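You operate a simulated robot arm through the tools that you are given. There is no shell and no other tool. Be economical: measure what you need, move in short steps, check, and stop when the job is done.

The job below is to be done with a simulated two-armed robot. You get a single attempt, and the scene is never put back.

Task
Unwind the red spool to 70 cm, return it and zero the counter.
Fine: the cord winder's counter; red lever to FREE to crank, back on BRAKE so that the cord parts as you pull the spool away; stand it with the other spools; then one press of the yellow button, last; leave the other spools alone.

It is judged by the outcome, as a careful person would: the job done as asked, and still so three seconds after it is handed in. It fails if anything else is knocked over, pushed out of place, dropped, spilled or broken.

Robot
Two 7-joint arms with fingered hands on one trunk, on a base that drives. Base frame: it is fixed to the floor where the robot stands at the start and does not move with it; the origin is under the middle of the robot, x ahead of it, y to its left, z up; the surface under the hand at the start is at about z = 843. Lengths are in mm, angles in degrees, forces in N, time in s.
The left shoulder is at the start at [128, 187, 1003], the right one opposite. With the tool pointing down near the work surface each hand reaches from about 100 to 860 mm from the robot's upright axis, wherever it stands, measured 20 degrees to its own side. Places, roughly: red lever [500, -200, 1000]; wooden step [800, 0, 1000]. Payload 3.6 kg a hand.
The TCP of each hand is the grasp point between the finger pads, 26 mm short of the fingertips. In the tool frame z runs along the fingers and y along their closing line. The gripper opens to 88 mm. The gripper's body begins 30 mm behind the TCP. The gripper is a hand of 3 fingers: y runs from the thumb to the fingers, the wrist lies at [-17, -98, -164] in the tool frame.
Orientation is told as [roll, pitch, yaw] about the base's x, y, z axes, in that order, counted from this pose: with the fingers straight down and the wrist toward the robot, the tool's x, y and z point along [0, 1, 0], [1, 0, 0] and [0, 0, -1] of the base frame.

Tools
- The arms move only by the tool drive_tool. It takes "left_steps", "right_steps" or both (then of equal length, played together; a hand with none holds still); each is a list of rows, each an object of numbers (a shift or turn left out is 0): "dx", "dy", "dz": the shift along the base's x, y, z in mm; "wx", "wy", "wz": the turn, a rotation vector about the base's x, y, z in degrees. In form: [{"dx": .., "dy": .., "dz": .., "wx": .., "wy": .., "wz": ..}, ...]. A call has 1 to 12 rows; each row shifts and turns the commanded pose from where the row before left it. Rows are played at 5 a second. More than 50 mm and 8.6 degrees between two rows, and nothing of the call is played. A pose out of reach is approached as far as the arm can. The call stops where the force on the tool passes 40 N (or 10 N more than at its start, if that is more) or the arm is blocked; 0.2 s more then pass. In this call time passes only in rows, and 0.2 s behind the last. The reply holds the time, the measured pose of the TCP, the force on the tool along the base axes, the opening and the grip force, in the units named above and with some noise, with the torque about the TCP (base axes, N m) and any sound that the robot's microphone picked up.
- Cameras (640 x 400 px; columns grow to the right, rows downward): "scene" is now at [266.2, -7.6, 972.9]; the picture's right is [-0.10, -1.00, 0.00], its down [0.31, -0.03, -0.95] and it looks along [0.94, -0.09, 0.32] (base axes); focal length 214 px, centre (320, 200). "left" rides on the left gripper at [-56, -80, -102] in its tool frame; the picture's right is [-0.73, -0.32, 0.60], its down [0.62, -0.67, 0.41] and it looks along [0.27, 0.68, 0.69] (tool axes); focal length 247 px, centre (320, 200). "right" rides on the right gripper at [56, -80, -102] in its tool frame; the picture's right is [-0.73, 0.32, -0.60], its down [-0.62, -0.67, 0.41] and it looks along [-0.27, 0.67, 0.69] (tool axes); focal length 247 px, centre (320, 200). There is no depth. A picture from a camera that has moved, and an enlarged one, comes with that camera's place and axes in the base frame and with its lens. The place of the scene camera against the robot may be out by one fixed shift of up to 18 mm in any direction.
- camera(camera): a new picture of that camera. The clock stands still meanwhile.
- raise_lower(by): slides the trunk up (or, below 0, down) by that many mm; the arms and the scene camera ride with it, the base frame stays. It gives what a move gives, with no picture.
- drive_base(legs): drives the robot by 1 to 6 legs, each [ahead, left, turn to the left] in mm, mm and degrees, along the robot's own axes; the way and the turn of a leg run together, so that a leg with both is an arc; at most 1500 mm and 180 degrees a leg. The arms and the cameras ride along, it lands a little off, and it stops where it bumps. It gives what a move gives.
- finger_targets(fingers, thumb_bend, thumb_turn, hand): sets how far each is bent, from 0 (flat) to 1 (curled in); at 0.3 the hand is open as for a grip, at 0.7 the pads meet at the TCP. One left out holds its place. A second passes; each finger stops where it meets its share of the squeeze, and holds until it gets a number again. It is the only way to open and close the hand. It gives what a move gives, with no picture; readings hold the bend of each and the force on the fingers (four entries, about 0 where the hand has none), thumb and palm. thumb_turn goes from beside the hand (0) to across from the fingers (1), as for a grip.
- turn_head(pan, tilt): turns the head with the scene camera to pan (to the left, within 60 degrees either way) and tilt (down, from -29 to 69), counted from straight ahead of the robot. It gives what a move gives.
- inspect(camera, box): a new picture of the part [left, top, right, bottom] of that camera's present view, enlarged. The clock stands still meanwhile.
- close_job(): hands the job in; it is judged then, once.

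Work in short steps. Places have to be worked out from the pictures, the camera data and where the tool is seen: move nearer, look again, correct. Check each grasp and each placing, and mend what went wrong. You have 120 turns and 92 pictures in all, those below and enlarged ones among them. Open the grippers and draw the arms clear of the work before you hand the job in, unless the task says otherwise; then end with one line.

The tools are called after "Call:" as a command line: name --argument value ..., lists and objects as JSON in quotes. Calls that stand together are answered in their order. drive_tool: Moves the arms, as the interface text tells. Its arguments: {"type":"object","properties":{"left_steps":{"type":"array"},"right_steps":{"type":"array"}},"required":[]} The other tools are called the same way: raise_lower (by) slides the trunk up or down; finger_targets (fingers, thumb_bend, thumb_turn, hand) moves the fingers one by one; drive_base (legs) drives the base; turn_head (pan, tilt) turns the head that bears the scene camera; camera (camera) takes a picture; inspect (camera, box) takes an enlarged picture of a part of a camera's view; close_job () hands the job in.

At the start:

```text
clock: 0.0
left_ee_pos: [489.0, 276.8, 1237.8]
left_tool_rot: [0.1, 0.0, 0.0]
left_force: [-0.4, 0.1, 0.0]
left_ft_torque: [0.04, 0.01, -0.01]
left_gripper_width: 88.1
left_grasp_force: 0.1
left_shape: jaw
left_bend: [0.3, 0.3, 0.98]
left_finger forces: [0.0, 0.1, 0.1, 0.0, 0.0, 0.0]
right_ee_pos: [536.0, -193.8, 1272.9]
right_tool_rot: [0.0, 0.0, 0.0]
right_force: [0.1, -0.2, 0.3]
right_ft_torque: [0.0, 0.01, 0.01]
right_gripper_width: 87.8
right_grasp_force: 0.1
right_shape: jaw
right_bend: [0.3, 0.3, 0.98]
right_finger forces: [0.1, 0.1, 0.0, 0.1, 0.1, 0.0]
trunk travel left (down, up): [-150.0, 607.0]
robot x, y, heading: [-0.7, 0.4, -0.2]
head pan, tilt: [-5.6, -18.4]
```

scene: 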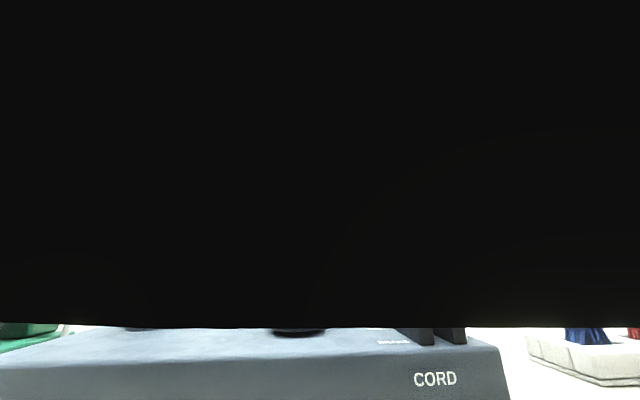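
right: 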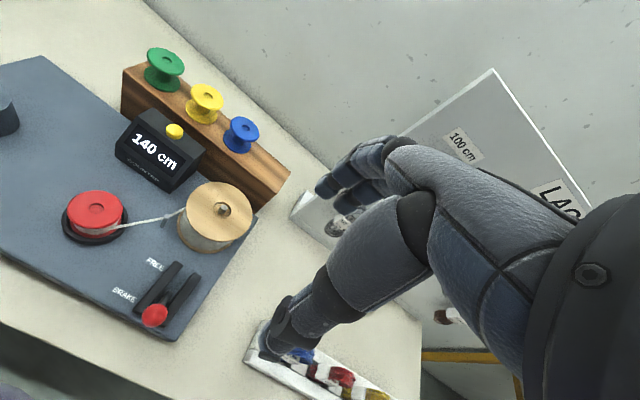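
left: 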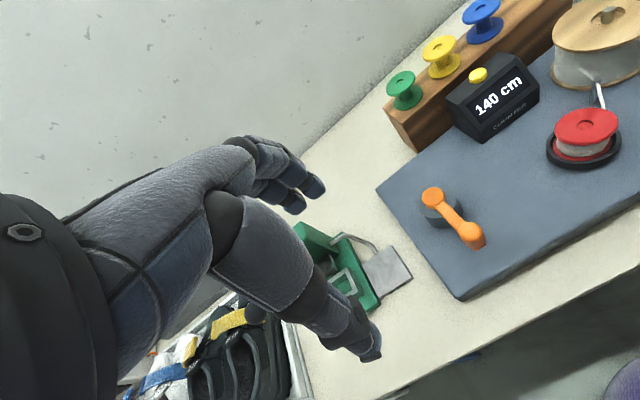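

The right and left cameras show the winder: counter at 140 cm, red spool on its seat, orange crank on the left, lever at right on BRAKE. The scene view is blocked, so I tilt the head down and raise the trunk for a better overview.

Call:
turn_head --pan 0 --tilt 35

Call:
camera --camera "scene"

```text
clock: 1.2
left_ee_pos: [489.0, 276.3, 1237.2]
left_tool_rot: [0.0, 0.0, 0.0]
left_force: [-0.2, -1.3, -0.4]
left_ft_torque: [-0.03, 0.01, 0.02]
left_gripper_width: 87.6
left_grasp_force: 0.1
left_shape: jaw
left_bend: [0.3, 0.3, 0.98]
left_finger forces: [0.1, 0.1, 0.0, 0.0, 0.0, 0.0]
right_ee_pos: [537.1, -195.0, 1274.0]
right_tool_rot: [0.1, 0.0, 0.0]
right_force: [0.3, -0.1, -0.5]
right_ft_torque: [0.0, 0.03, -0.02]
right_gripper_width: 87.8
right_grasp_force: 0.0
right_shape: jaw
right_bend: [0.3, 0.3, 0.98]
right_finger forces: [0.1, 0.0, 0.1, 0.0, 0.1, 0.0]
trunk travel left (down, up): [-150.0, 607.0]
robot x, y, heading: [0.2, -1.2, 0.2]
head pan, tilt: [0.0, 35.0]
```

```text
88 pictures are left
camera scene: at [277.1, -0.1, 889.7], right [0.0, -1.0, 0.0], down [-0.57, 0.0, -0.82], along [0.82, 0.0, -0.57], focal length 214 px, centre (320, 200)
```

scene: 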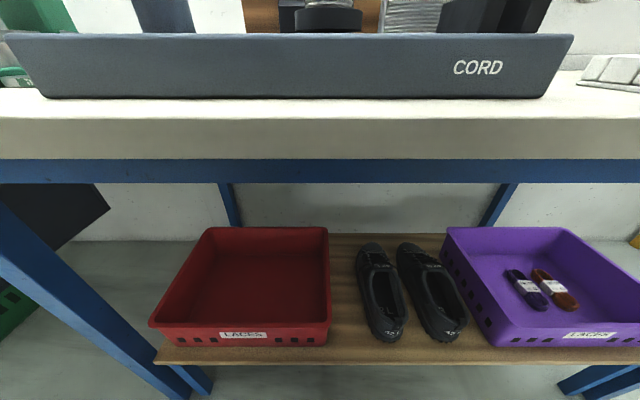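

The head camera is only at about table height. I raise the trunk so that it looks down on the winder.

Call:
raise_lower --by 350

Call:
camera --camera "scene"

```text
clock: 4.6
left_ee_pos: [487.8, 278.5, 1588.3]
left_tool_rot: [-0.1, 0.0, -0.1]
left_force: [0.2, 0.1, 0.3]
left_ft_torque: [0.01, 0.01, -0.01]
left_gripper_width: 87.8
left_grasp_force: 0.0
left_shape: jaw
left_bend: [0.3, 0.3, 0.98]
left_finger forces: [0.1, 0.0, 0.1, 0.1, 0.0, 0.1]
right_ee_pos: [537.1, -195.0, 1623.6]
right_tool_rot: [0.0, 0.1, 0.0]
right_force: [-0.4, 0.0, 0.7]
right_ft_torque: [0.02, -0.01, 0.04]
right_gripper_width: 88.0
right_grasp_force: 0.1
right_shape: jaw
right_bend: [0.3, 0.3, 0.98]
right_finger forces: [0.1, 0.0, 0.0, 0.1, 0.0, 0.0]
trunk travel left (down, up): [-500.0, 257.0]
robot x, y, heading: [1.3, 0.4, 0.0]
head pan, tilt: [0.0, 35.0]
```

```text
87 pictures are left
camera scene: at [226.7, -0.1, 1266.3], right [0.0, -1.0, 0.0], down [-0.57, 0.0, -0.82], along [0.82, 0.0, -0.57], focal length 214 px, centre (320, 200)
```

scene: 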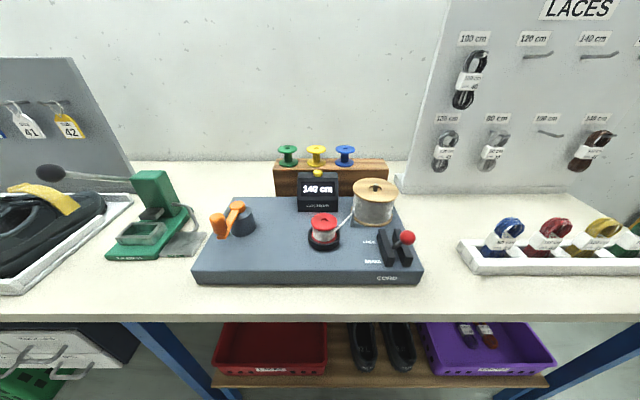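

Good overview. I zoom in on the winder.

Call:
inspect --camera "scene" --box '[190, 130, 430, 290]'

Call:
camera --camera "right"

```text
2.50 times, centred on (310, 210) of scene
camera zoom: at [226.7, -0.1, 1266.3], right [0.0, -1.0, 0.0], down [-0.57, 0.0, -0.82], along [0.82, 0.0, -0.57], focal length 536 px, centre (345, 175)
```

zoom: 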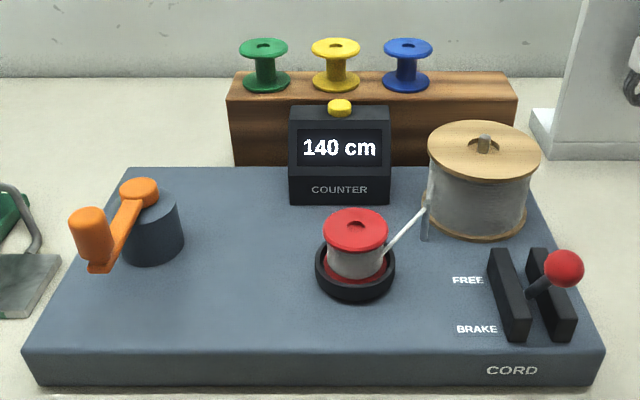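

```text
85 pictures are left
camera right: at [457.5, -139.1, 1725.0], right [0.32, -0.73, 0.6], down [-0.67, -0.62, -0.41], along [0.67, -0.27, -0.69], focal length 247 px, centre (320, 200)
```

right: 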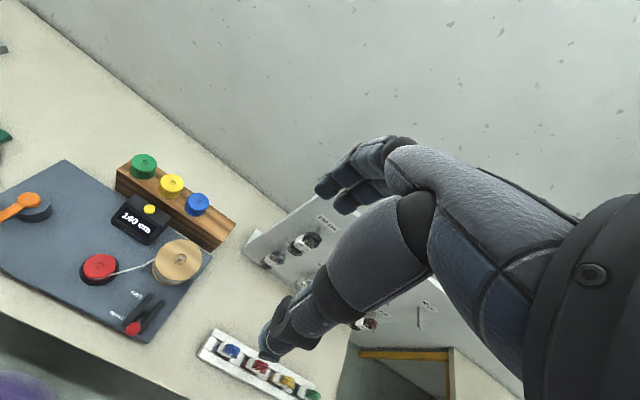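

From both views I judge the lever ball near [497, -156, 1000], leaning toward the robot (BRAKE), crank pivot near [626, 190, 970], knob near [536, 189, 1000]. I lower both hands above these and look again.

Call:
drive_tool --left_steps '[{"dx": 4, "dy": -7.5, "dz": -42}, {"dx": 4, "dy": -7.5, "dz": -42}, {"dx": 4, "dy": -7.5, "dz": -42}, {"dx": 4, "dy": -7.5, "dz": -42}, {"dx": 4, "dy": -7.5, "dz": -42}, {"dx": 4, "dy": -7.5, "dz": -42}, {"dx": 4, "dy": -7.5, "dz": -42}, {"dx": 4, "dy": -7.5, "dz": -42}, {"dx": 4, "dy": -7.5, "dz": -42}, {"dx": 4, "dy": -7.5, "dz": -42}]' --right_steps '[{"dx": -4, "dy": 4, "dz": -45}, {"dx": -4, "dy": 4, "dz": -45}, {"dx": -4, "dy": 4, "dz": -45}, {"dx": -4, "dy": 4, "dz": -45}, {"dx": -4, "dy": 4, "dz": -45}, {"dx": -4, "dy": 4, "dz": -45}, {"dx": -4, "dy": 4, "dz": -45}, {"dx": -4, "dy": 4, "dz": -45}, {"dx": -4, "dy": 4, "dz": -45}, {"dx": -4, "dy": 4, "dz": -45}]'

Call:
camera --camera "left"

Call:
camera --camera "right"

Call:
camera --camera "scene"

```text
clock: 6.8
left_ee_pos: [527.9, 202.0, 1168.4]
left_tool_rot: [0.0, 0.0, 0.0]
left_force: [0.6, -1.2, 1.0]
left_ft_torque: [0.02, -0.01, -0.01]
left_gripper_width: 87.8
left_grasp_force: 0.0
left_shape: jaw
left_bend: [0.3, 0.3, 0.98]
left_finger forces: [0.0, 0.0, 0.1, 0.0, 0.0, 0.0]
right_ee_pos: [497.0, -154.2, 1172.6]
right_tool_rot: [-0.1, 0.0, -0.2]
right_force: [-0.1, 0.2, -0.4]
right_ft_torque: [-0.03, 0.02, 0.02]
right_gripper_width: 87.8
right_grasp_force: 0.1
right_shape: jaw
right_bend: [0.3, 0.3, 0.98]
right_finger forces: [0.0, 0.0, 0.0, 0.0, 0.0, 0.1]
trunk travel left (down, up): [-500.0, 257.0]
robot x, y, heading: [-1.9, -1.4, 0.0]
head pan, tilt: [0.0, 35.0]
```

```text
84 pictures are left
camera left: at [448.4, 145.3, 1268.4], right [-0.32, -0.73, -0.6], down [-0.67, 0.62, -0.41], along [0.68, 0.27, -0.69], focal length 247 px, centre (320, 200)
```

left: 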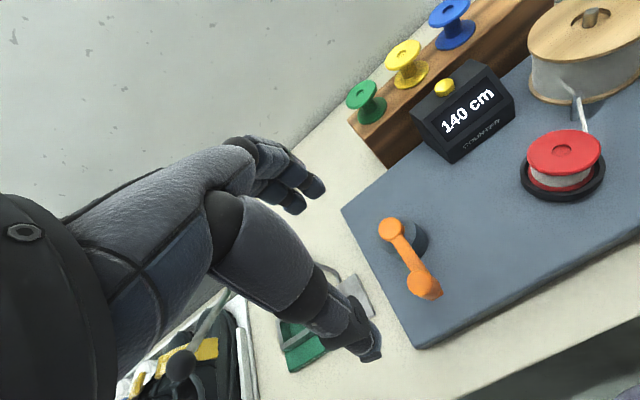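

```text
83 pictures are left
camera right: at [416.5, -98.4, 1274.5], right [0.32, -0.74, 0.6], down [-0.67, -0.62, -0.41], along [0.68, -0.27, -0.69], focal length 247 px, centre (320, 200)
```

right: 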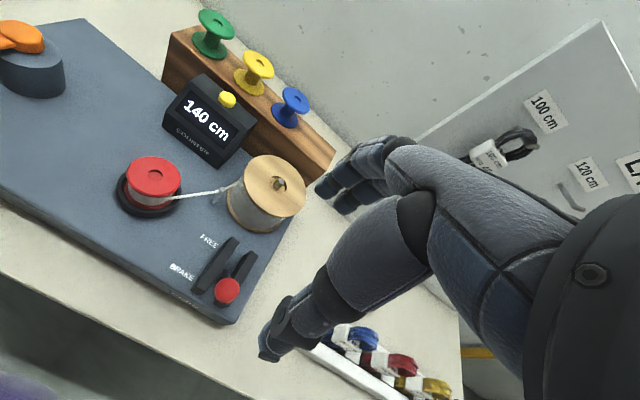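

```text
82 pictures are left
camera scene: at [226.5, -0.4, 1266.4], right [0.0, -1.0, 0.0], down [-0.57, 0.0, -0.82], along [0.82, 0.0, -0.57], focal length 214 px, centre (320, 200)
```

scene: 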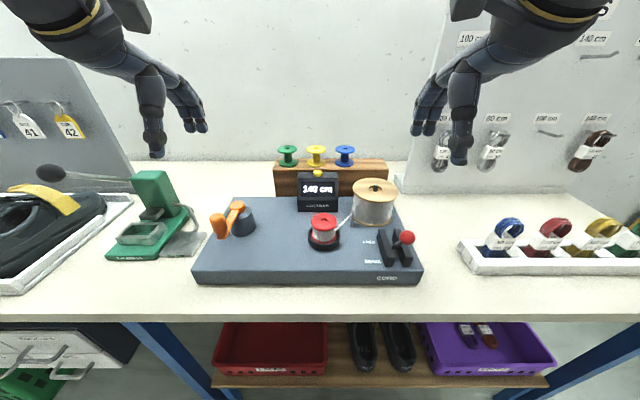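

Triangulating: lever ball ≈ [500, -157, 988], knob ≈ [534, 189, 988], pivot ≈ [621, 190, 966]. I lower the right hand to just above the ball and check the straddle.

Call:
drive_tool --right_steps '[{"dx": 1, "dy": -1, "dz": -40}, {"dx": 1, "dy": -1, "dz": -40}, {"dx": 1, "dy": -1, "dz": -40}, {"dz": -10}]'

Call:
inspect --camera "scene" --box '[310, 130, 500, 290]'

Call:
camera --camera "right"

```text
clock: 7.8
left_ee_pos: [528.2, 202.4, 1168.2]
left_tool_rot: [0.0, 0.0, -0.1]
left_force: [-0.1, -0.5, 0.5]
left_ft_torque: [0.0, 0.01, -0.04]
left_gripper_width: 87.6
left_grasp_force: 0.1
left_shape: jaw
left_bend: [0.3, 0.3, 0.98]
left_finger forces: [0.1, 0.1, 0.0, 0.0, 0.0, 0.0]
right_ee_pos: [499.6, -157.2, 1043.8]
right_tool_rot: [0.0, 0.0, -0.2]
right_force: [0.0, 1.0, 0.1]
right_ft_torque: [-0.01, 0.01, 0.0]
right_gripper_width: 87.7
right_grasp_force: 0.0
right_shape: jaw
right_bend: [0.3, 0.3, 0.98]
right_finger forces: [0.1, 0.0, 0.1, 0.1, 0.0, 0.0]
trunk travel left (down, up): [-500.0, 257.0]
robot x, y, heading: [-3.3, 2.0, 0.0]
head pan, tilt: [0.0, 35.0]
```

```text
2.50 times, centred on (405, 210) of scene
camera zoom: at [226.5, -0.1, 1266.4], right [0.0, -1.0, 0.0], down [-0.57, 0.0, -0.82], along [0.82, 0.0, -0.57], focal length 536 px, centre (108, 175)
```

zoom: 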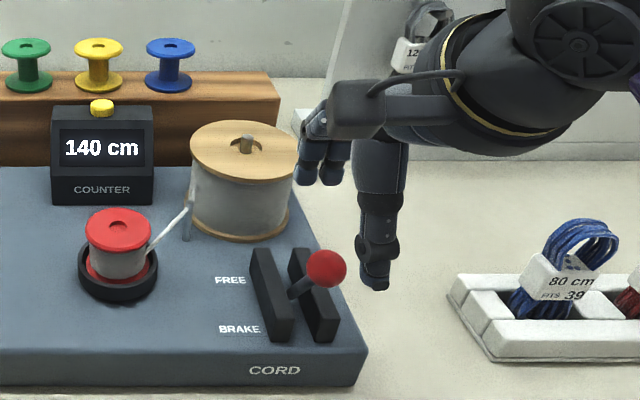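

```text
80 pictures are left
camera right: at [419.5, -101.0, 1145.3], right [0.32, -0.73, 0.6], down [-0.66, -0.62, -0.41], along [0.68, -0.27, -0.69], focal length 247 px, centre (320, 200)
```

right: 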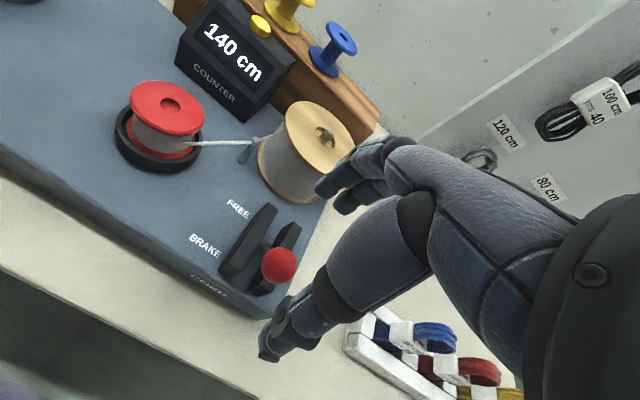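

The ball sits between thumb and fingers in x, and the right-hand view places it at [499, -156, 988]. I descend to ball height.

Call:
drive_tool --right_steps '[{"dy": 2, "dz": -20}, {"dz": -20}, {"dz": -14}]'

Call:
inspect --camera "scene" --box '[310, 130, 500, 290]'

Call:
camera --camera "right"

```text
clock: 8.6
left_ee_pos: [529.0, 202.6, 1167.9]
left_tool_rot: [-0.1, 0.0, 0.0]
left_force: [0.7, -0.8, 0.7]
left_ft_torque: [-0.01, -0.02, -0.02]
left_gripper_width: 87.7
left_grasp_force: 0.1
left_shape: jaw
left_bend: [0.3, 0.3, 0.98]
left_finger forces: [0.1, 0.0, 0.0, 0.1, 0.0, 0.0]
right_ee_pos: [499.9, -156.2, 988.4]
right_tool_rot: [0.1, 0.1, 0.0]
right_force: [0.1, 0.3, 0.1]
right_ft_torque: [0.03, -0.01, -0.05]
right_gripper_width: 87.9
right_grasp_force: 0.0
right_shape: jaw
right_bend: [0.3, 0.3, 0.98]
right_finger forces: [0.0, 0.0, 0.0, 0.1, 0.1, 0.0]
trunk travel left (down, up): [-500.0, 257.0]
robot x, y, heading: [-2.9, 4.2, -0.1]
head pan, tilt: [0.0, 35.0]
```

```text
2.50 times, centred on (405, 210) of scene
camera zoom: at [226.5, 0.0, 1266.4], right [0.0, -1.0, 0.0], down [-0.57, 0.0, -0.82], along [0.82, 0.0, -0.57], focal length 536 px, centre (108, 175)
```

zoom: 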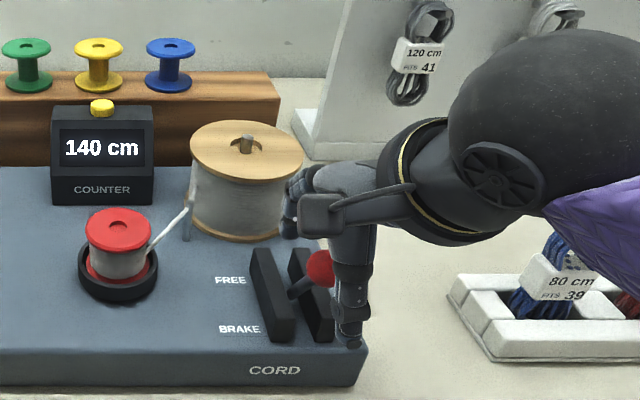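

```text
78 pictures are left
camera right: at [420.9, -100.3, 1090.8], right [0.32, -0.73, 0.6], down [-0.67, -0.62, -0.41], along [0.68, -0.27, -0.69], focal length 247 px, centre (320, 200)
```

right: 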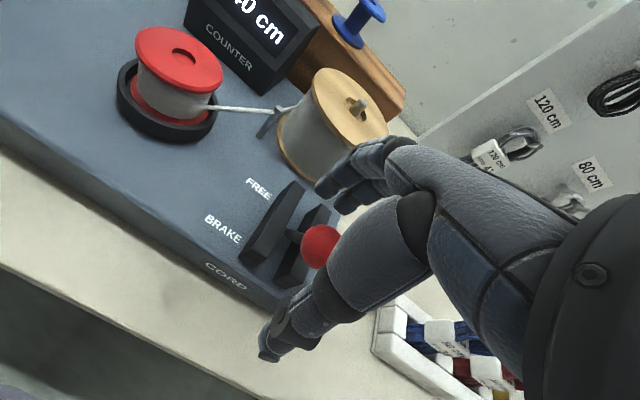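

The ball is within ~5 mm of the grasp point. The big spool is close ahead of FREE, so I raise slightly and close gently on the ball so the fingers stay close to it.

Call:
drive_tool --right_steps '[{"dx": -2, "dy": 2, "dz": 8}]'

Call:
finger_targets --hand "right" --fingers 0.58 --thumb_bend 0.58

Call:
inspect --camera "scene" --box '[310, 130, 500, 290]'

```text
clock: 9.0
left_ee_pos: [528.2, 201.9, 1167.5]
left_tool_rot: [0.0, 0.0, -0.1]
left_force: [-0.5, 0.2, 0.3]
left_ft_torque: [0.0, 0.02, 0.02]
left_gripper_width: 87.5
left_grasp_force: 0.1
left_shape: jaw
left_bend: [0.3, 0.3, 0.98]
left_finger forces: [0.1, 0.1, 0.0, 0.1, 0.0, 0.1]
right_ee_pos: [499.3, -153.4, 997.0]
right_tool_rot: [0.0, 0.0, 0.0]
right_force: [0.1, -0.4, -0.3]
right_ft_torque: [0.02, 0.0, 0.01]
right_gripper_width: 87.8
right_grasp_force: 0.2
right_shape: jaw
right_bend: [0.3, 0.3, 0.98]
right_finger forces: [0.0, 0.0, 0.1, 0.0, 0.0, 0.2]
trunk travel left (down, up): [-500.0, 257.0]
robot x, y, heading: [-1.5, 1.7, -0.1]
head pan, tilt: [0.0, 35.0]
```

```text
clock: 10.0
left_ee_pos: [528.5, 201.9, 1167.2]
left_tool_rot: [0.0, 0.2, 0.0]
left_force: [0.1, 0.7, -0.6]
left_ft_torque: [0.01, 0.0, 0.01]
left_gripper_width: 87.7
left_grasp_force: 0.1
left_shape: jaw
left_bend: [0.3, 0.3, 0.98]
left_finger forces: [0.0, 0.0, 0.1, 0.1, 0.0, 0.0]
right_ee_pos: [499.4, -154.1, 997.7]
right_tool_rot: [0.0, 0.0, 0.0]
right_force: [4.1, -0.4, -0.6]
right_ft_torque: [-0.02, -0.09, 0.03]
right_gripper_width: 32.9
right_grasp_force: 1.9
right_shape: fingers
right_bend: [0.55, 0.57, 0.98]
right_finger forces: [0.1, 3.8, 0.0, 0.1, 0.0, 0.0]
trunk travel left (down, up): [-500.0, 257.0]
robot x, y, heading: [1.3, -0.8, 0.2]
head pan, tilt: [0.0, 35.0]
```

```text
2.50 times, centred on (405, 210) of scene
camera zoom: at [227.0, -0.2, 1266.3], right [0.0, -1.0, 0.0], down [-0.57, 0.0, -0.82], along [0.82, 0.0, -0.57], focal length 536 px, centre (108, 175)
```

zoom: 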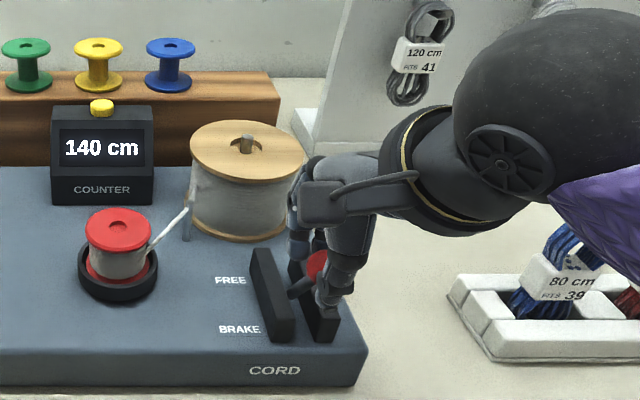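

The fingers hold the ball. I push it forward toward FREE.

Call:
drive_tool --right_steps '[{"dx": 12, "dz": 4}, {"dx": 12, "dz": 3}, {"dx": 12, "dz": 2}, {"dx": 12, "dz": 1}, {"dx": 12, "dz": 0}, {"dx": 12, "dz": -1}, {"dx": 12, "dz": -2}]'

Call:
inspect --camera "scene" --box '[310, 130, 500, 290]'

```text
clock: 11.6
left_ee_pos: [529.1, 202.3, 1168.2]
left_tool_rot: [0.0, 0.0, 0.0]
left_force: [0.1, -0.1, 0.0]
left_ft_torque: [0.01, 0.0, 0.04]
left_gripper_width: 87.5
left_grasp_force: 0.0
left_shape: jaw
left_bend: [0.3, 0.3, 0.98]
left_finger forces: [0.1, 0.1, 0.0, 0.0, 0.0, 0.0]
right_ee_pos: [582.9, -154.4, 1003.2]
right_tool_rot: [0.0, 0.0, 0.1]
right_force: [0.2, -0.8, -0.1]
right_ft_torque: [-0.03, 0.0, -0.01]
right_gripper_width: 30.4
right_grasp_force: 0.0
right_shape: fingers
right_bend: [0.57, 0.57, 0.97]
right_finger forces: [0.0, 0.4, 0.0, 0.0, 0.0, 0.1]
trunk travel left (down, up): [-500.0, 257.0]
robot x, y, heading: [-1.7, 1.5, 0.1]
head pan, tilt: [0.0, 35.0]
```

```text
2.50 times, centred on (405, 210) of scene
camera zoom: at [226.7, 0.1, 1266.3], right [0.0, -1.0, 0.0], down [-0.57, 0.0, -0.82], along [0.82, 0.0, -0.57], focal length 536 px, centre (108, 175)
```

zoom: 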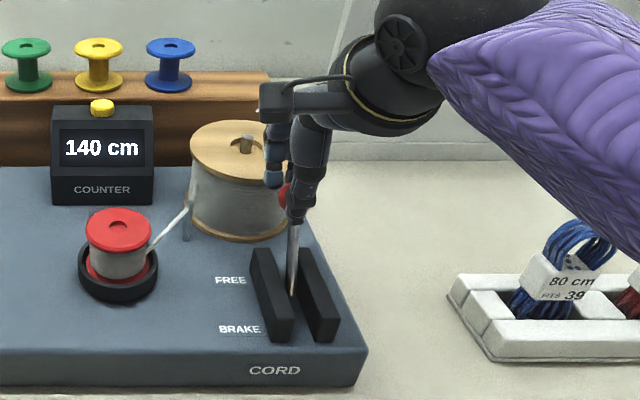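

The lever has swung forward; I push a little more to feel the end stop.

Call:
drive_tool --right_steps '[{"dx": 8, "dz": -2}, {"dx": 8, "dz": -2}]'

Call:
inspect --camera "scene" --box '[340, 150, 460, 290]'

Call:
camera --camera "right"

```text
clock: 12.2
left_ee_pos: [528.1, 201.2, 1167.8]
left_tool_rot: [0.0, 0.0, 0.0]
left_force: [-0.5, -0.3, 0.9]
left_ft_torque: [-0.02, 0.01, -0.02]
left_gripper_width: 87.8
left_grasp_force: 0.1
left_shape: jaw
left_bend: [0.3, 0.3, 0.98]
left_finger forces: [0.0, 0.0, 0.1, 0.0, 0.1, 0.0]
right_ee_pos: [597.1, -154.2, 1001.1]
right_tool_rot: [0.0, 0.0, 0.0]
right_force: [-2.2, 0.5, 1.3]
right_ft_torque: [0.0, 0.06, -0.01]
right_gripper_width: 32.7
right_grasp_force: 0.7
right_shape: fingers
right_bend: [0.57, 0.55, 0.97]
right_finger forces: [0.1, 0.0, 0.1, 0.0, 2.6, 0.0]
trunk travel left (down, up): [-500.0, 257.0]
robot x, y, heading: [-3.8, 0.7, -0.2]
head pan, tilt: [0.0, 35.0]
```

```text
2.86 times, centred on (400, 220) of scene
camera zoom: at [225.9, 0.1, 1266.5], right [0.0, -1.0, 0.0], down [-0.57, 0.0, -0.82], along [0.82, 0.0, -0.57], focal length 613 px, centre (91, 143)
```

zoom: 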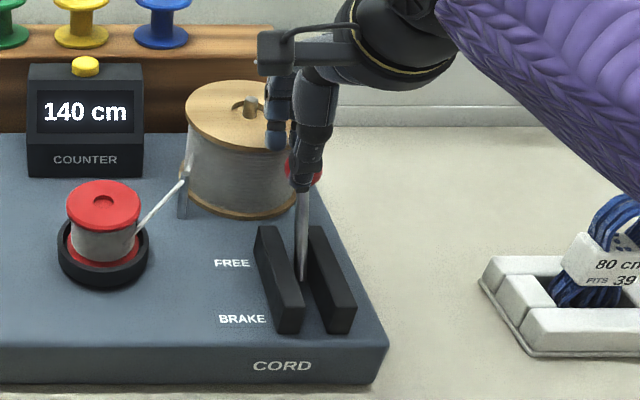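

```text
74 pictures are left
camera right: at [517.2, -99.0, 1102.1], right [0.32, -0.73, 0.6], down [-0.66, -0.62, -0.41], along [0.68, -0.27, -0.69], focal length 247 px, centre (320, 200)
```

right: 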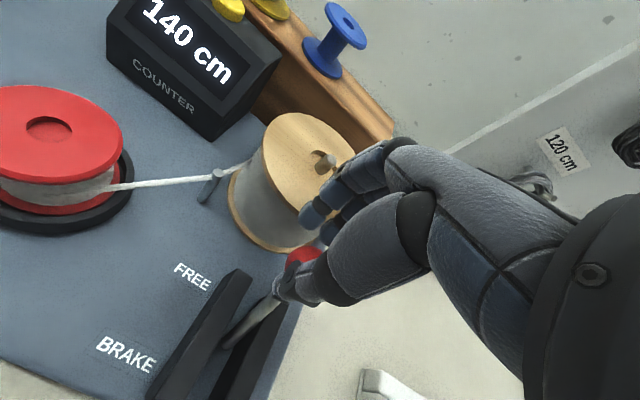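

Now the thumb feels resistance. One more small push to confirm the stop.

Call:
drive_tool --right_steps '[{"dx": 5, "dz": -1}, {"dx": 4, "dz": -1}]'

```text
clock: 12.8
left_ee_pos: [526.2, 201.2, 1168.5]
left_tool_rot: [0.0, 0.0, 0.0]
left_force: [0.2, -0.3, 0.4]
left_ft_torque: [0.0, -0.03, 0.01]
left_gripper_width: 87.8
left_grasp_force: 0.1
left_shape: jaw
left_bend: [0.3, 0.3, 0.98]
left_finger forces: [0.0, 0.0, 0.1, 0.0, 0.1, 0.0]
right_ee_pos: [606.8, -152.9, 999.0]
right_tool_rot: [-0.1, -0.1, 0.1]
right_force: [-6.9, 1.3, 6.0]
right_ft_torque: [0.04, 0.28, -0.01]
right_gripper_width: 39.8
right_grasp_force: 3.8
right_shape: fingers
right_bend: [0.57, 0.51, 0.97]
right_finger forces: [0.0, 0.1, 0.1, 0.1, 7.6, 0.0]
trunk travel left (down, up): [-500.0, 257.0]
robot x, y, heading: [-1.4, -0.3, 0.3]
head pan, tilt: [0.0, 35.0]
```

The stop is reached: 7 N on the thumb with the lever no longer moving. I open the thumb, ease the fingers and lift the hand off.

Call:
finger_targets --hand "right" --fingers 0.48 --thumb_bend 0.3

Call:
drive_tool --right_steps '[{"dz": 15}, {"dz": 20}, {"dz": 30}, {"dz": 40}, {"dx": -15, "dy": -25, "dz": 40}, {"dx": -30, "dy": -35, "dz": 20}, {"dx": -30, "dy": -35, "dz": 20}]'

Call:
inspect --camera "scene" --box '[310, 130, 500, 290]'

```text
clock: 13.8
left_ee_pos: [526.8, 202.0, 1168.4]
left_tool_rot: [0.1, 0.1, 0.0]
left_force: [0.0, -0.7, 0.2]
left_ft_torque: [0.0, 0.0, 0.05]
left_gripper_width: 87.6
left_grasp_force: 0.1
left_shape: jaw
left_bend: [0.3, 0.3, 0.98]
left_finger forces: [0.1, 0.0, 0.1, 0.0, 0.0, 0.1]
right_ee_pos: [606.2, -154.2, 998.3]
right_tool_rot: [0.0, 0.0, 0.0]
right_force: [-0.1, -0.3, 4.4]
right_ft_torque: [0.01, -0.13, -0.01]
right_gripper_width: 68.0
right_grasp_force: 2.7
right_shape: fingers
right_bend: [0.48, 0.3, 0.97]
right_finger forces: [2.5, 1.6, 0.0, 0.1, 0.1, 0.0]
trunk travel left (down, up): [-500.0, 257.0]
robot x, y, heading: [1.5, -0.7, 0.1]
head pan, tilt: [0.0, 35.0]
```

```text
refused: row 6 steps farther than a row can; nothing moved
```

```text
2.50 times, centred on (405, 210) of scene
camera zoom: at [226.1, 0.0, 1266.5], right [0.0, -1.0, 0.0], down [-0.57, 0.0, -0.82], along [0.82, 0.0, -0.57], focal length 536 px, centre (108, 175)
```

zoom: 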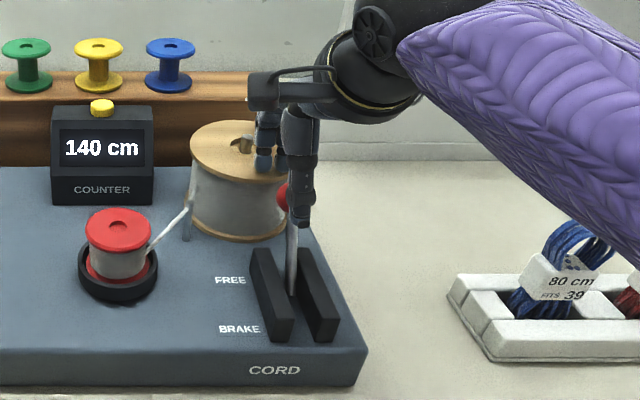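

The fingertips lightly touch the big spool's top (4 N upward), so I lift straight up before drawing sideways.

Call:
drive_tool --right_steps '[{"dz": 15}, {"dz": 20}, {"dz": 30}, {"dz": 40}, {"dx": -15, "dy": -25, "dz": 35}, {"dx": -25, "dy": -30, "dz": 15}, {"dx": -30, "dy": -35}]'

Call:
inspect --camera "scene" --box '[310, 130, 500, 290]'

Call:
inspect --camera "scene" --box '[190, 170, 290, 270]'

```text
clock: 15.4
left_ee_pos: [528.7, 200.2, 1168.7]
left_tool_rot: [-0.1, 0.0, 0.0]
left_force: [-1.3, 0.1, 0.7]
left_ft_torque: [0.04, 0.04, 0.01]
left_gripper_width: 87.7
left_grasp_force: 0.0
left_shape: jaw
left_bend: [0.3, 0.3, 0.98]
left_finger forces: [0.0, 0.0, 0.1, 0.0, 0.1, 0.0]
right_ee_pos: [534.0, -243.8, 1152.3]
right_tool_rot: [0.0, -0.1, 0.0]
right_force: [0.2, -0.2, -0.4]
right_ft_torque: [0.04, 0.05, -0.03]
right_gripper_width: 68.7
right_grasp_force: 0.0
right_shape: fingers
right_bend: [0.48, 0.3, 0.97]
right_finger forces: [0.0, 0.0, 0.1, 0.0, 0.0, 0.0]
trunk travel left (down, up): [-500.0, 257.0]
robot x, y, heading: [0.8, 0.2, -0.0]
head pan, tilt: [0.0, 35.0]
```

```text
2.50 times, centred on (405, 210) of scene
camera zoom: at [225.8, -1.1, 1266.5], right [0.0, -1.0, 0.0], down [-0.57, 0.0, -0.82], along [0.82, 0.0, -0.57], focal length 536 px, centre (108, 175)
```

zoom: 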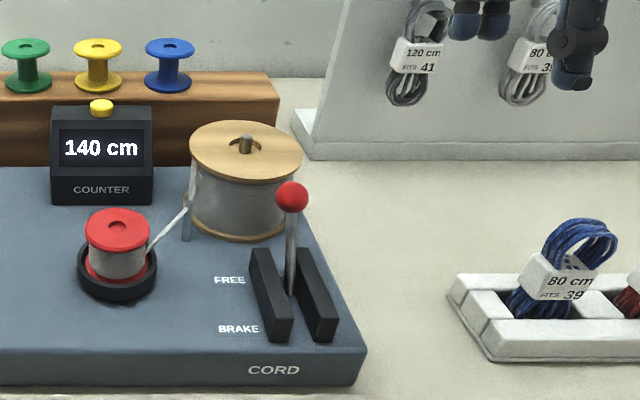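

```text
4.00 times, centred on (240, 220) of scene
camera zoom: at [225.8, -1.1, 1266.5], right [0.0, -1.0, 0.0], down [-0.57, 0.0, -0.82], along [0.82, 0.0, -0.57], focal length 858 px, centre (640, 120)
```

zoom: 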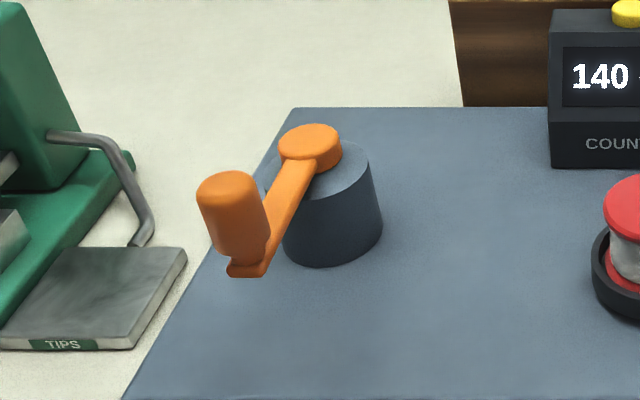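

Lever is in FREE. Now the left hand: lower it over the knob (≈[534, 189, 985]) and check.

Call:
drive_tool --left_steps '[{"dx": 2, "dy": -4, "dz": -40}, {"dx": 2, "dy": -4, "dz": -40}, {"dx": 2, "dy": -4, "dz": -40}]'

Call:
camera --camera "left"

Call:
inspect --camera "scene" --box '[170, 130, 290, 270]'

```text
clock: 16.2
left_ee_pos: [535.1, 190.0, 1045.6]
left_tool_rot: [-0.1, 0.0, 0.0]
left_force: [0.2, 0.0, -0.3]
left_ft_torque: [0.02, -0.01, 0.0]
left_gripper_width: 87.9
left_grasp_force: 0.1
left_shape: jaw
left_bend: [0.3, 0.3, 0.98]
left_finger forces: [0.0, 0.1, 0.0, 0.0, 0.0, 0.0]
right_ee_pos: [536.8, -243.8, 1153.5]
right_tool_rot: [-0.1, 0.0, 0.1]
right_force: [0.2, -0.2, 1.0]
right_ft_torque: [0.04, 0.03, 0.02]
right_gripper_width: 68.6
right_grasp_force: 0.1
right_shape: fingers
right_bend: [0.48, 0.3, 0.97]
right_finger forces: [0.1, 0.0, 0.1, 0.0, 0.1, 0.0]
trunk travel left (down, up): [-500.0, 257.0]
robot x, y, heading: [0.6, 4.1, 0.1]
head pan, tilt: [0.0, 35.0]
```

```text
70 pictures are left
camera left: at [455.8, 133.7, 1146.9], right [-0.32, -0.73, -0.6], down [-0.67, 0.62, -0.41], along [0.68, 0.27, -0.69], focal length 247 px, centre (320, 200)
```

left: 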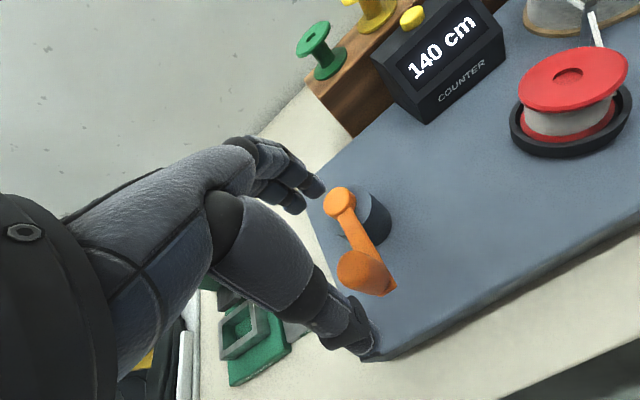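

```text
2.86 times, centred on (230, 200) of scene
camera zoom: at [226.5, -0.3, 1266.4], right [0.0, -1.0, 0.0], down [-0.57, 0.0, -0.82], along [0.82, 0.0, -0.57], focal length 613 px, centre (577, 200)
```

zoom: 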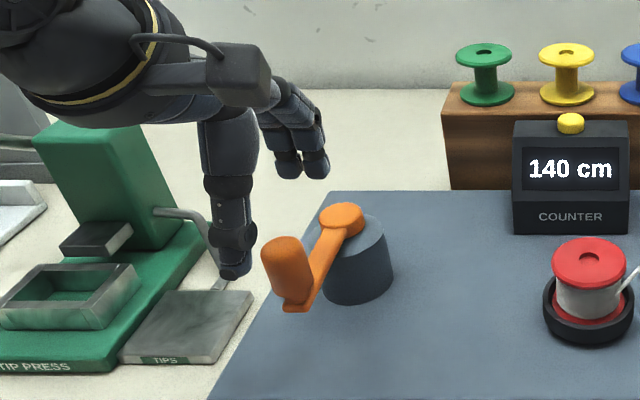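

The knob's axis is at about [528, 189] and its top near z 998; the thumb and fingers straddle it. I descend to it and close gently.

Call:
drive_tool --left_steps '[{"dx": -4, "dz": -15}, {"dx": -3, "dz": -15}, {"dz": -12}]'

Call:
finger_targets --hand "left" --fingers 0.6 --thumb_bend 0.6

Call:
inspect --camera "scene" --box '[170, 130, 290, 270]'

Call:
camera --camera "left"

```text
clock: 17.0
left_ee_pos: [527.3, 190.8, 1004.4]
left_tool_rot: [0.1, 0.1, 0.0]
left_force: [0.4, 1.3, 0.3]
left_ft_torque: [0.01, -0.01, -0.03]
left_gripper_width: 87.7
left_grasp_force: 0.0
left_shape: jaw
left_bend: [0.3, 0.3, 0.98]
left_finger forces: [0.0, 0.0, 0.0, 0.0, 0.0, 0.0]
right_ee_pos: [536.3, -241.5, 1153.1]
right_tool_rot: [0.0, 0.0, 0.0]
right_force: [-0.3, 0.8, 0.6]
right_ft_torque: [0.03, 0.03, 0.02]
right_gripper_width: 68.5
right_grasp_force: 0.1
right_shape: fingers
right_bend: [0.48, 0.3, 0.97]
right_finger forces: [0.0, 0.0, 0.0, 0.0, 0.1, 0.0]
trunk travel left (down, up): [-500.0, 257.0]
robot x, y, heading: [1.8, -0.5, -0.1]
head pan, tilt: [0.0, 35.0]
```

```text
clock: 18.0
left_ee_pos: [525.8, 191.7, 1005.8]
left_tool_rot: [-0.1, 0.1, 0.0]
left_force: [0.9, -0.2, -0.1]
left_ft_torque: [0.0, -0.05, -0.03]
left_gripper_width: 24.3
left_grasp_force: 0.3
left_shape: fingers
left_bend: [0.59, 0.6, 0.98]
left_finger forces: [0.7, 0.7, 0.1, 0.0, 0.1, 0.0]
right_ee_pos: [535.0, -242.7, 1152.9]
right_tool_rot: [0.0, 0.0, 0.0]
right_force: [-0.4, -0.8, 0.8]
right_ft_torque: [-0.01, -0.01, -0.01]
right_gripper_width: 68.7
right_grasp_force: 0.0
right_shape: fingers
right_bend: [0.48, 0.3, 0.97]
right_finger forces: [0.0, 0.1, 0.0, 0.0, 0.0, 0.0]
trunk travel left (down, up): [-500.0, 257.0]
robot x, y, heading: [1.4, 1.6, 0.1]
head pan, tilt: [0.0, 35.0]
```

```text
2.86 times, centred on (230, 200) of scene
camera zoom: at [226.7, -0.1, 1266.4], right [0.0, -1.0, 0.0], down [-0.57, 0.0, -0.82], along [0.82, 0.0, -0.57], focal length 613 px, centre (577, 200)
```

zoom: 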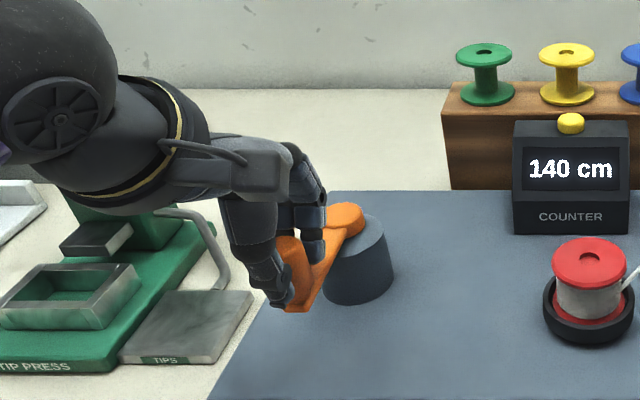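

```text
67 pictures are left
camera left: at [447.8, 134.4, 1106.3], right [-0.32, -0.73, -0.6], down [-0.67, 0.62, -0.41], along [0.68, 0.27, -0.69], focal length 247 px, centre (320, 200)
```

left: 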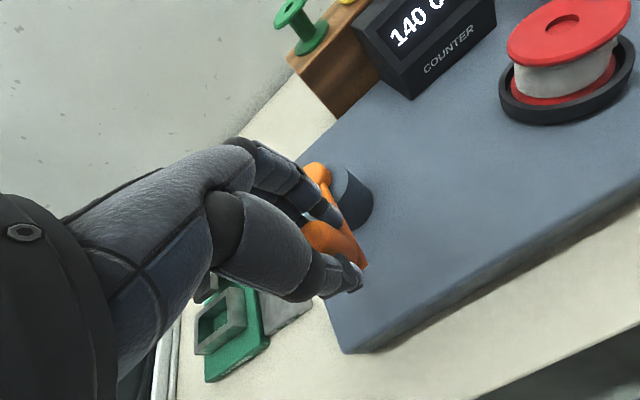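

The knob (≈24 mm) is held. I firm the grip a little and test a 30° clockwise swing (seen from above), reading the counter.

Call:
finger_targets --hand "left" --fingers 0.66 --thumb_bend 0.66

Call:
drive_tool --left_steps '[{"dz": -4}, {"dx": 3, "dy": 23.3}, {"dx": 9, "dy": 21.7}]'

Call:
inspect --camera "scene" --box '[170, 130, 350, 270]'

```text
clock: 19.0
left_ee_pos: [527.9, 189.9, 1005.7]
left_tool_rot: [0.0, 0.0, 0.1]
left_force: [5.4, 0.0, -0.4]
left_ft_torque: [0.0, -0.12, 0.0]
left_gripper_width: 19.7
left_grasp_force: 5.6
left_shape: fingers
left_bend: [0.61, 0.63, 0.97]
left_finger forces: [4.0, 3.8, 0.1, 0.1, 2.4, 0.1]
right_ee_pos: [537.2, -242.9, 1153.1]
right_tool_rot: [-0.1, 0.0, -0.1]
right_force: [0.1, 0.0, -0.3]
right_ft_torque: [0.02, 0.01, 0.02]
right_gripper_width: 68.7
right_grasp_force: 0.0
right_shape: fingers
right_bend: [0.48, 0.3, 0.97]
right_finger forces: [0.0, 0.0, 0.0, 0.0, 0.0, 0.0]
trunk travel left (down, up): [-500.0, 257.0]
robot x, y, heading: [0.2, -1.6, 0.1]
head pan, tilt: [0.0, 35.0]
```

```text
clock: 19.8
left_ee_pos: [538.7, 234.1, 1001.4]
left_tool_rot: [0.0, 0.1, 0.0]
left_force: [3.8, -3.8, 2.7]
left_ft_torque: [-0.09, -0.19, -0.13]
left_gripper_width: 20.2
left_grasp_force: 5.6
left_shape: fingers
left_bend: [0.61, 0.63, 0.98]
left_finger forces: [3.9, 5.0, 0.0, 0.0, 2.8, 0.1]
right_ee_pos: [536.7, -243.1, 1151.9]
right_tool_rot: [0.0, 0.0, 0.0]
right_force: [0.3, -0.6, -0.5]
right_ft_torque: [-0.01, 0.01, 0.01]
right_gripper_width: 68.7
right_grasp_force: 0.0
right_shape: fingers
right_bend: [0.48, 0.3, 0.97]
right_finger forces: [0.0, 0.0, 0.1, 0.0, 0.1, 0.1]
trunk travel left (down, up): [-500.0, 257.0]
robot x, y, heading: [1.7, -0.5, 0.0]
head pan, tilt: [0.0, 35.0]
```

```text
2.86 times, centred on (260, 200) of scene
camera zoom: at [227.2, -0.8, 1266.2], right [0.0, -1.0, 0.0], down [-0.57, 0.0, -0.82], along [0.82, 0.0, -0.57], focal length 613 px, centre (491, 200)
```

zoom: 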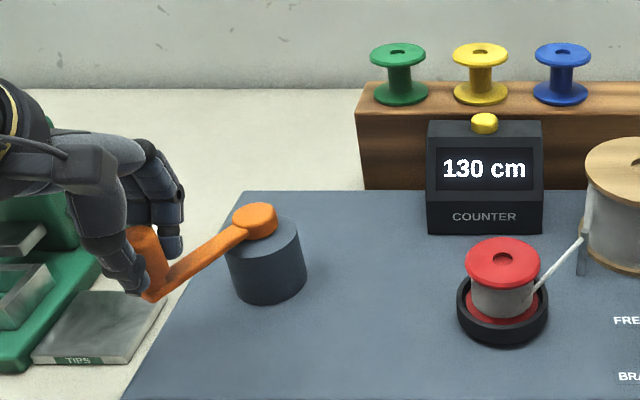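

Clockwise unwinds: 30° took the counter from 140 to 130. I continue with another 30°.

Call:
drive_tool --left_steps '[{"dx": 14.3, "dy": 18.6}, {"dx": 18.6, "dy": 14.3}]'

Call:
inspect --camera "scene" --box '[170, 130, 350, 270]'

```text
clock: 20.4
left_ee_pos: [570.2, 266.7, 998.9]
left_tool_rot: [0.1, 0.2, 0.0]
left_force: [0.5, -1.9, 0.4]
left_ft_torque: [-0.05, -0.02, -0.08]
left_gripper_width: 20.6
left_grasp_force: 5.8
left_shape: fingers
left_bend: [0.63, 0.61, 0.99]
left_finger forces: [4.3, 2.6, 0.1, 0.0, 4.2, 0.0]
right_ee_pos: [536.3, -242.5, 1152.8]
right_tool_rot: [0.0, 0.0, 0.0]
right_force: [0.1, 0.5, 0.4]
right_ft_torque: [0.01, -0.01, 0.02]
right_gripper_width: 68.7
right_grasp_force: 0.0
right_shape: fingers
right_bend: [0.48, 0.3, 0.97]
right_finger forces: [0.0, 0.0, 0.0, 0.0, 0.0, 0.0]
trunk travel left (down, up): [-500.0, 257.0]
robot x, y, heading: [-0.1, 4.6, -0.0]
head pan, tilt: [0.0, 35.0]
```

```text
2.86 times, centred on (260, 200) of scene
camera zoom: at [226.8, -0.5, 1266.3], right [0.0, -1.0, 0.0], down [-0.57, 0.0, -0.82], along [0.82, 0.0, -0.57], focal length 613 px, centre (491, 200)
```

zoom: 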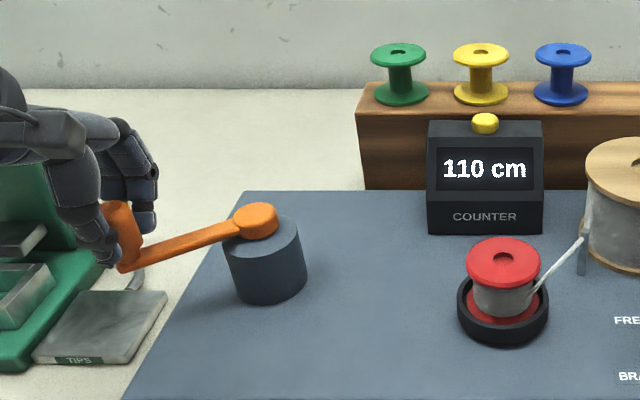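

Now 110 cm at about 60°, so roughly 10 cm per 20°. I continue to about 105° and read again.

Call:
drive_tool --left_steps '[{"dx": 21.7, "dy": 9}, {"dx": 23.3, "dy": 3}, {"dx": 23.3, "dy": -3}]'

Call:
inspect --camera "scene" --box '[170, 130, 350, 270]'

```text
clock: 21.2
left_ee_pos: [641.7, 278.1, 999.9]
left_tool_rot: [-0.1, 0.0, 0.0]
left_force: [0.5, 2.6, -0.5]
left_ft_torque: [0.03, 0.0, -0.04]
left_gripper_width: 20.8
left_grasp_force: 4.4
left_shape: fingers
left_bend: [0.63, 0.61, 0.98]
left_finger forces: [0.0, 4.5, 0.0, 0.1, 3.7, 0.0]
right_ee_pos: [537.4, -242.4, 1151.7]
right_tool_rot: [0.0, 0.1, 0.0]
right_force: [0.2, 0.3, 0.1]
right_ft_torque: [0.01, 0.0, -0.01]
right_gripper_width: 68.5
right_grasp_force: 0.1
right_shape: fingers
right_bend: [0.48, 0.3, 0.97]
right_finger forces: [0.1, 0.1, 0.1, 0.1, 0.0, 0.0]
trunk travel left (down, up): [-500.0, 257.0]
robot x, y, heading: [-1.5, -2.6, -0.1]
head pan, tilt: [0.0, 35.0]
```

```text
2.86 times, centred on (260, 200) of scene
camera zoom: at [227.4, -0.2, 1266.2], right [0.0, -1.0, 0.0], down [-0.57, 0.0, -0.82], along [0.82, 0.0, -0.57], focal length 613 px, centre (491, 200)
```

zoom: 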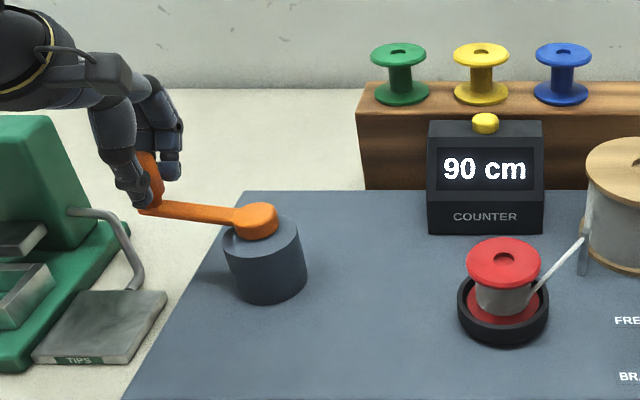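

90 cm. I go 25° further and look.

Call:
drive_tool --left_steps '[{"dx": 21.7, "dy": -9}, {"dx": 12.9, "dy": -9}]'

Call:
inspect --camera "scene" --box '[170, 130, 350, 270]'

```text
clock: 21.8
left_ee_pos: [674.3, 258.0, 1000.4]
left_tool_rot: [0.0, 0.0, -0.1]
left_force: [0.3, 1.8, -0.7]
left_ft_torque: [0.01, 0.01, 0.0]
left_gripper_width: 16.6
left_grasp_force: 2.2
left_shape: fingers
left_bend: [0.64, 0.63, 0.97]
left_finger forces: [0.0, 3.1, 0.0, 0.1, 2.1, 0.0]
right_ee_pos: [535.6, -243.6, 1153.6]
right_tool_rot: [0.0, 0.0, 0.0]
right_force: [0.3, 0.0, 0.2]
right_ft_torque: [-0.01, -0.04, 0.01]
right_gripper_width: 68.7
right_grasp_force: 0.1
right_shape: fingers
right_bend: [0.48, 0.3, 0.97]
right_finger forces: [0.0, 0.1, 0.0, 0.1, 0.0, 0.1]
trunk travel left (down, up): [-500.0, 257.0]
robot x, y, heading: [2.8, 1.4, -0.0]
head pan, tilt: [0.0, 35.0]
```

```text
2.86 times, centred on (260, 200) of scene
camera zoom: at [226.6, 0.1, 1266.4], right [0.0, -1.0, 0.0], down [-0.57, 0.0, -0.82], along [0.82, 0.0, -0.57], focal length 613 px, centre (491, 200)
```

zoom: 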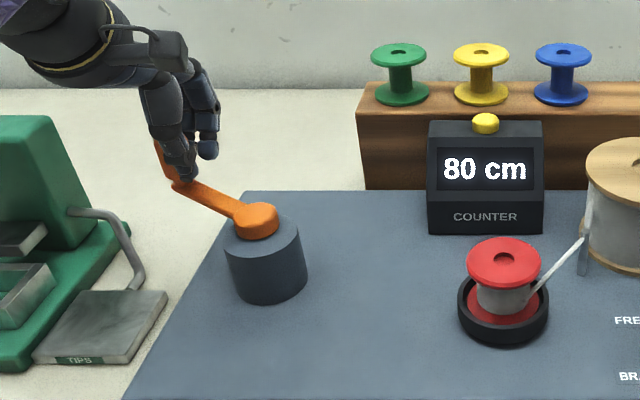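

80 cm, but the knob is slipping to the left edge of the grip (grip width and force falling). I open, recentre to the knob by about +12 mm in y and regrip.

Call:
finger_targets --hand "left" --fingers 0.48 --thumb_bend 0.48

Call:
drive_tool --left_steps '[{"dx": -4, "dy": 12}]'

Call:
camera --camera "left"

Call:
inspect --camera "scene" --box '[170, 130, 350, 270]'

```text
clock: 22.8
left_ee_pos: [674.8, 259.3, 1001.6]
left_tool_rot: [0.0, 0.0, -0.1]
left_force: [0.2, 0.4, 0.3]
left_ft_torque: [0.01, -0.01, 0.0]
left_gripper_width: 48.8
left_grasp_force: 0.0
left_shape: fingers
left_bend: [0.48, 0.48, 0.97]
left_finger forces: [0.0, 0.1, 0.0, 0.0, 0.1, 0.0]
right_ee_pos: [535.4, -242.9, 1153.1]
right_tool_rot: [0.0, 0.0, 0.0]
right_force: [0.1, 0.4, 0.1]
right_ft_torque: [-0.07, -0.01, 0.01]
right_gripper_width: 68.5
right_grasp_force: 0.0
right_shape: fingers
right_bend: [0.48, 0.3, 0.97]
right_finger forces: [0.1, 0.0, 0.0, 0.0, 0.0, 0.0]
trunk travel left (down, up): [-500.0, 257.0]
robot x, y, heading: [1.7, 0.7, -0.2]
head pan, tilt: [0.0, 35.0]
```

```text
clock: 23.2
left_ee_pos: [671.3, 271.4, 1001.7]
left_tool_rot: [0.0, 0.0, 0.0]
left_force: [-0.7, 0.3, 0.7]
left_ft_torque: [0.0, 0.0, 0.0]
left_gripper_width: 48.8
left_grasp_force: 0.2
left_shape: fingers
left_bend: [0.48, 0.48, 0.97]
left_finger forces: [0.0, 0.0, 0.1, 0.1, 0.0, 0.1]
right_ee_pos: [534.8, -242.4, 1152.8]
right_tool_rot: [0.0, 0.0, 0.1]
right_force: [0.1, 1.2, 0.1]
right_ft_torque: [-0.01, -0.02, 0.02]
right_gripper_width: 68.7
right_grasp_force: 0.1
right_shape: fingers
right_bend: [0.48, 0.3, 0.97]
right_finger forces: [0.0, 0.0, 0.0, 0.1, 0.0, 0.0]
trunk travel left (down, up): [-500.0, 257.0]
robot x, y, heading: [0.5, -1.3, 0.1]
head pan, tilt: [0.0, 35.0]
```

```text
62 pictures are left
camera left: at [591.3, 214.4, 1102.1], right [-0.32, -0.73, -0.6], down [-0.67, 0.62, -0.41], along [0.68, 0.27, -0.69], focal length 247 px, centre (320, 200)
```

left: 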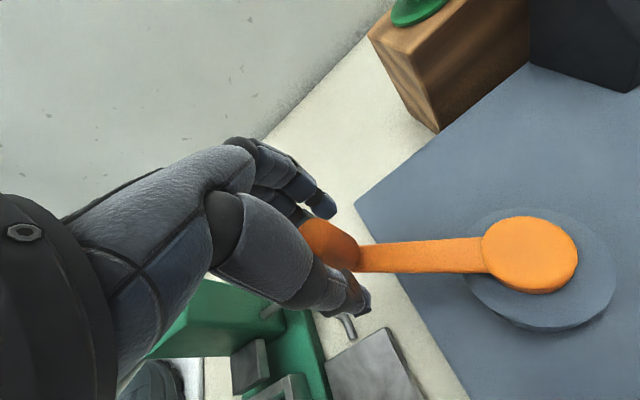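

```text
2.86 times, centred on (260, 200) of scene
camera zoom: at [226.3, 0.4, 1266.4], right [0.0, -1.0, 0.0], down [-0.57, 0.0, -0.82], along [0.82, 0.0, -0.57], focal length 613 px, centre (491, 200)
```

zoom: 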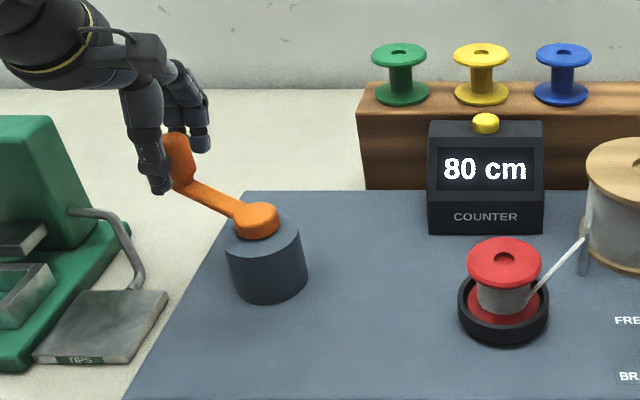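

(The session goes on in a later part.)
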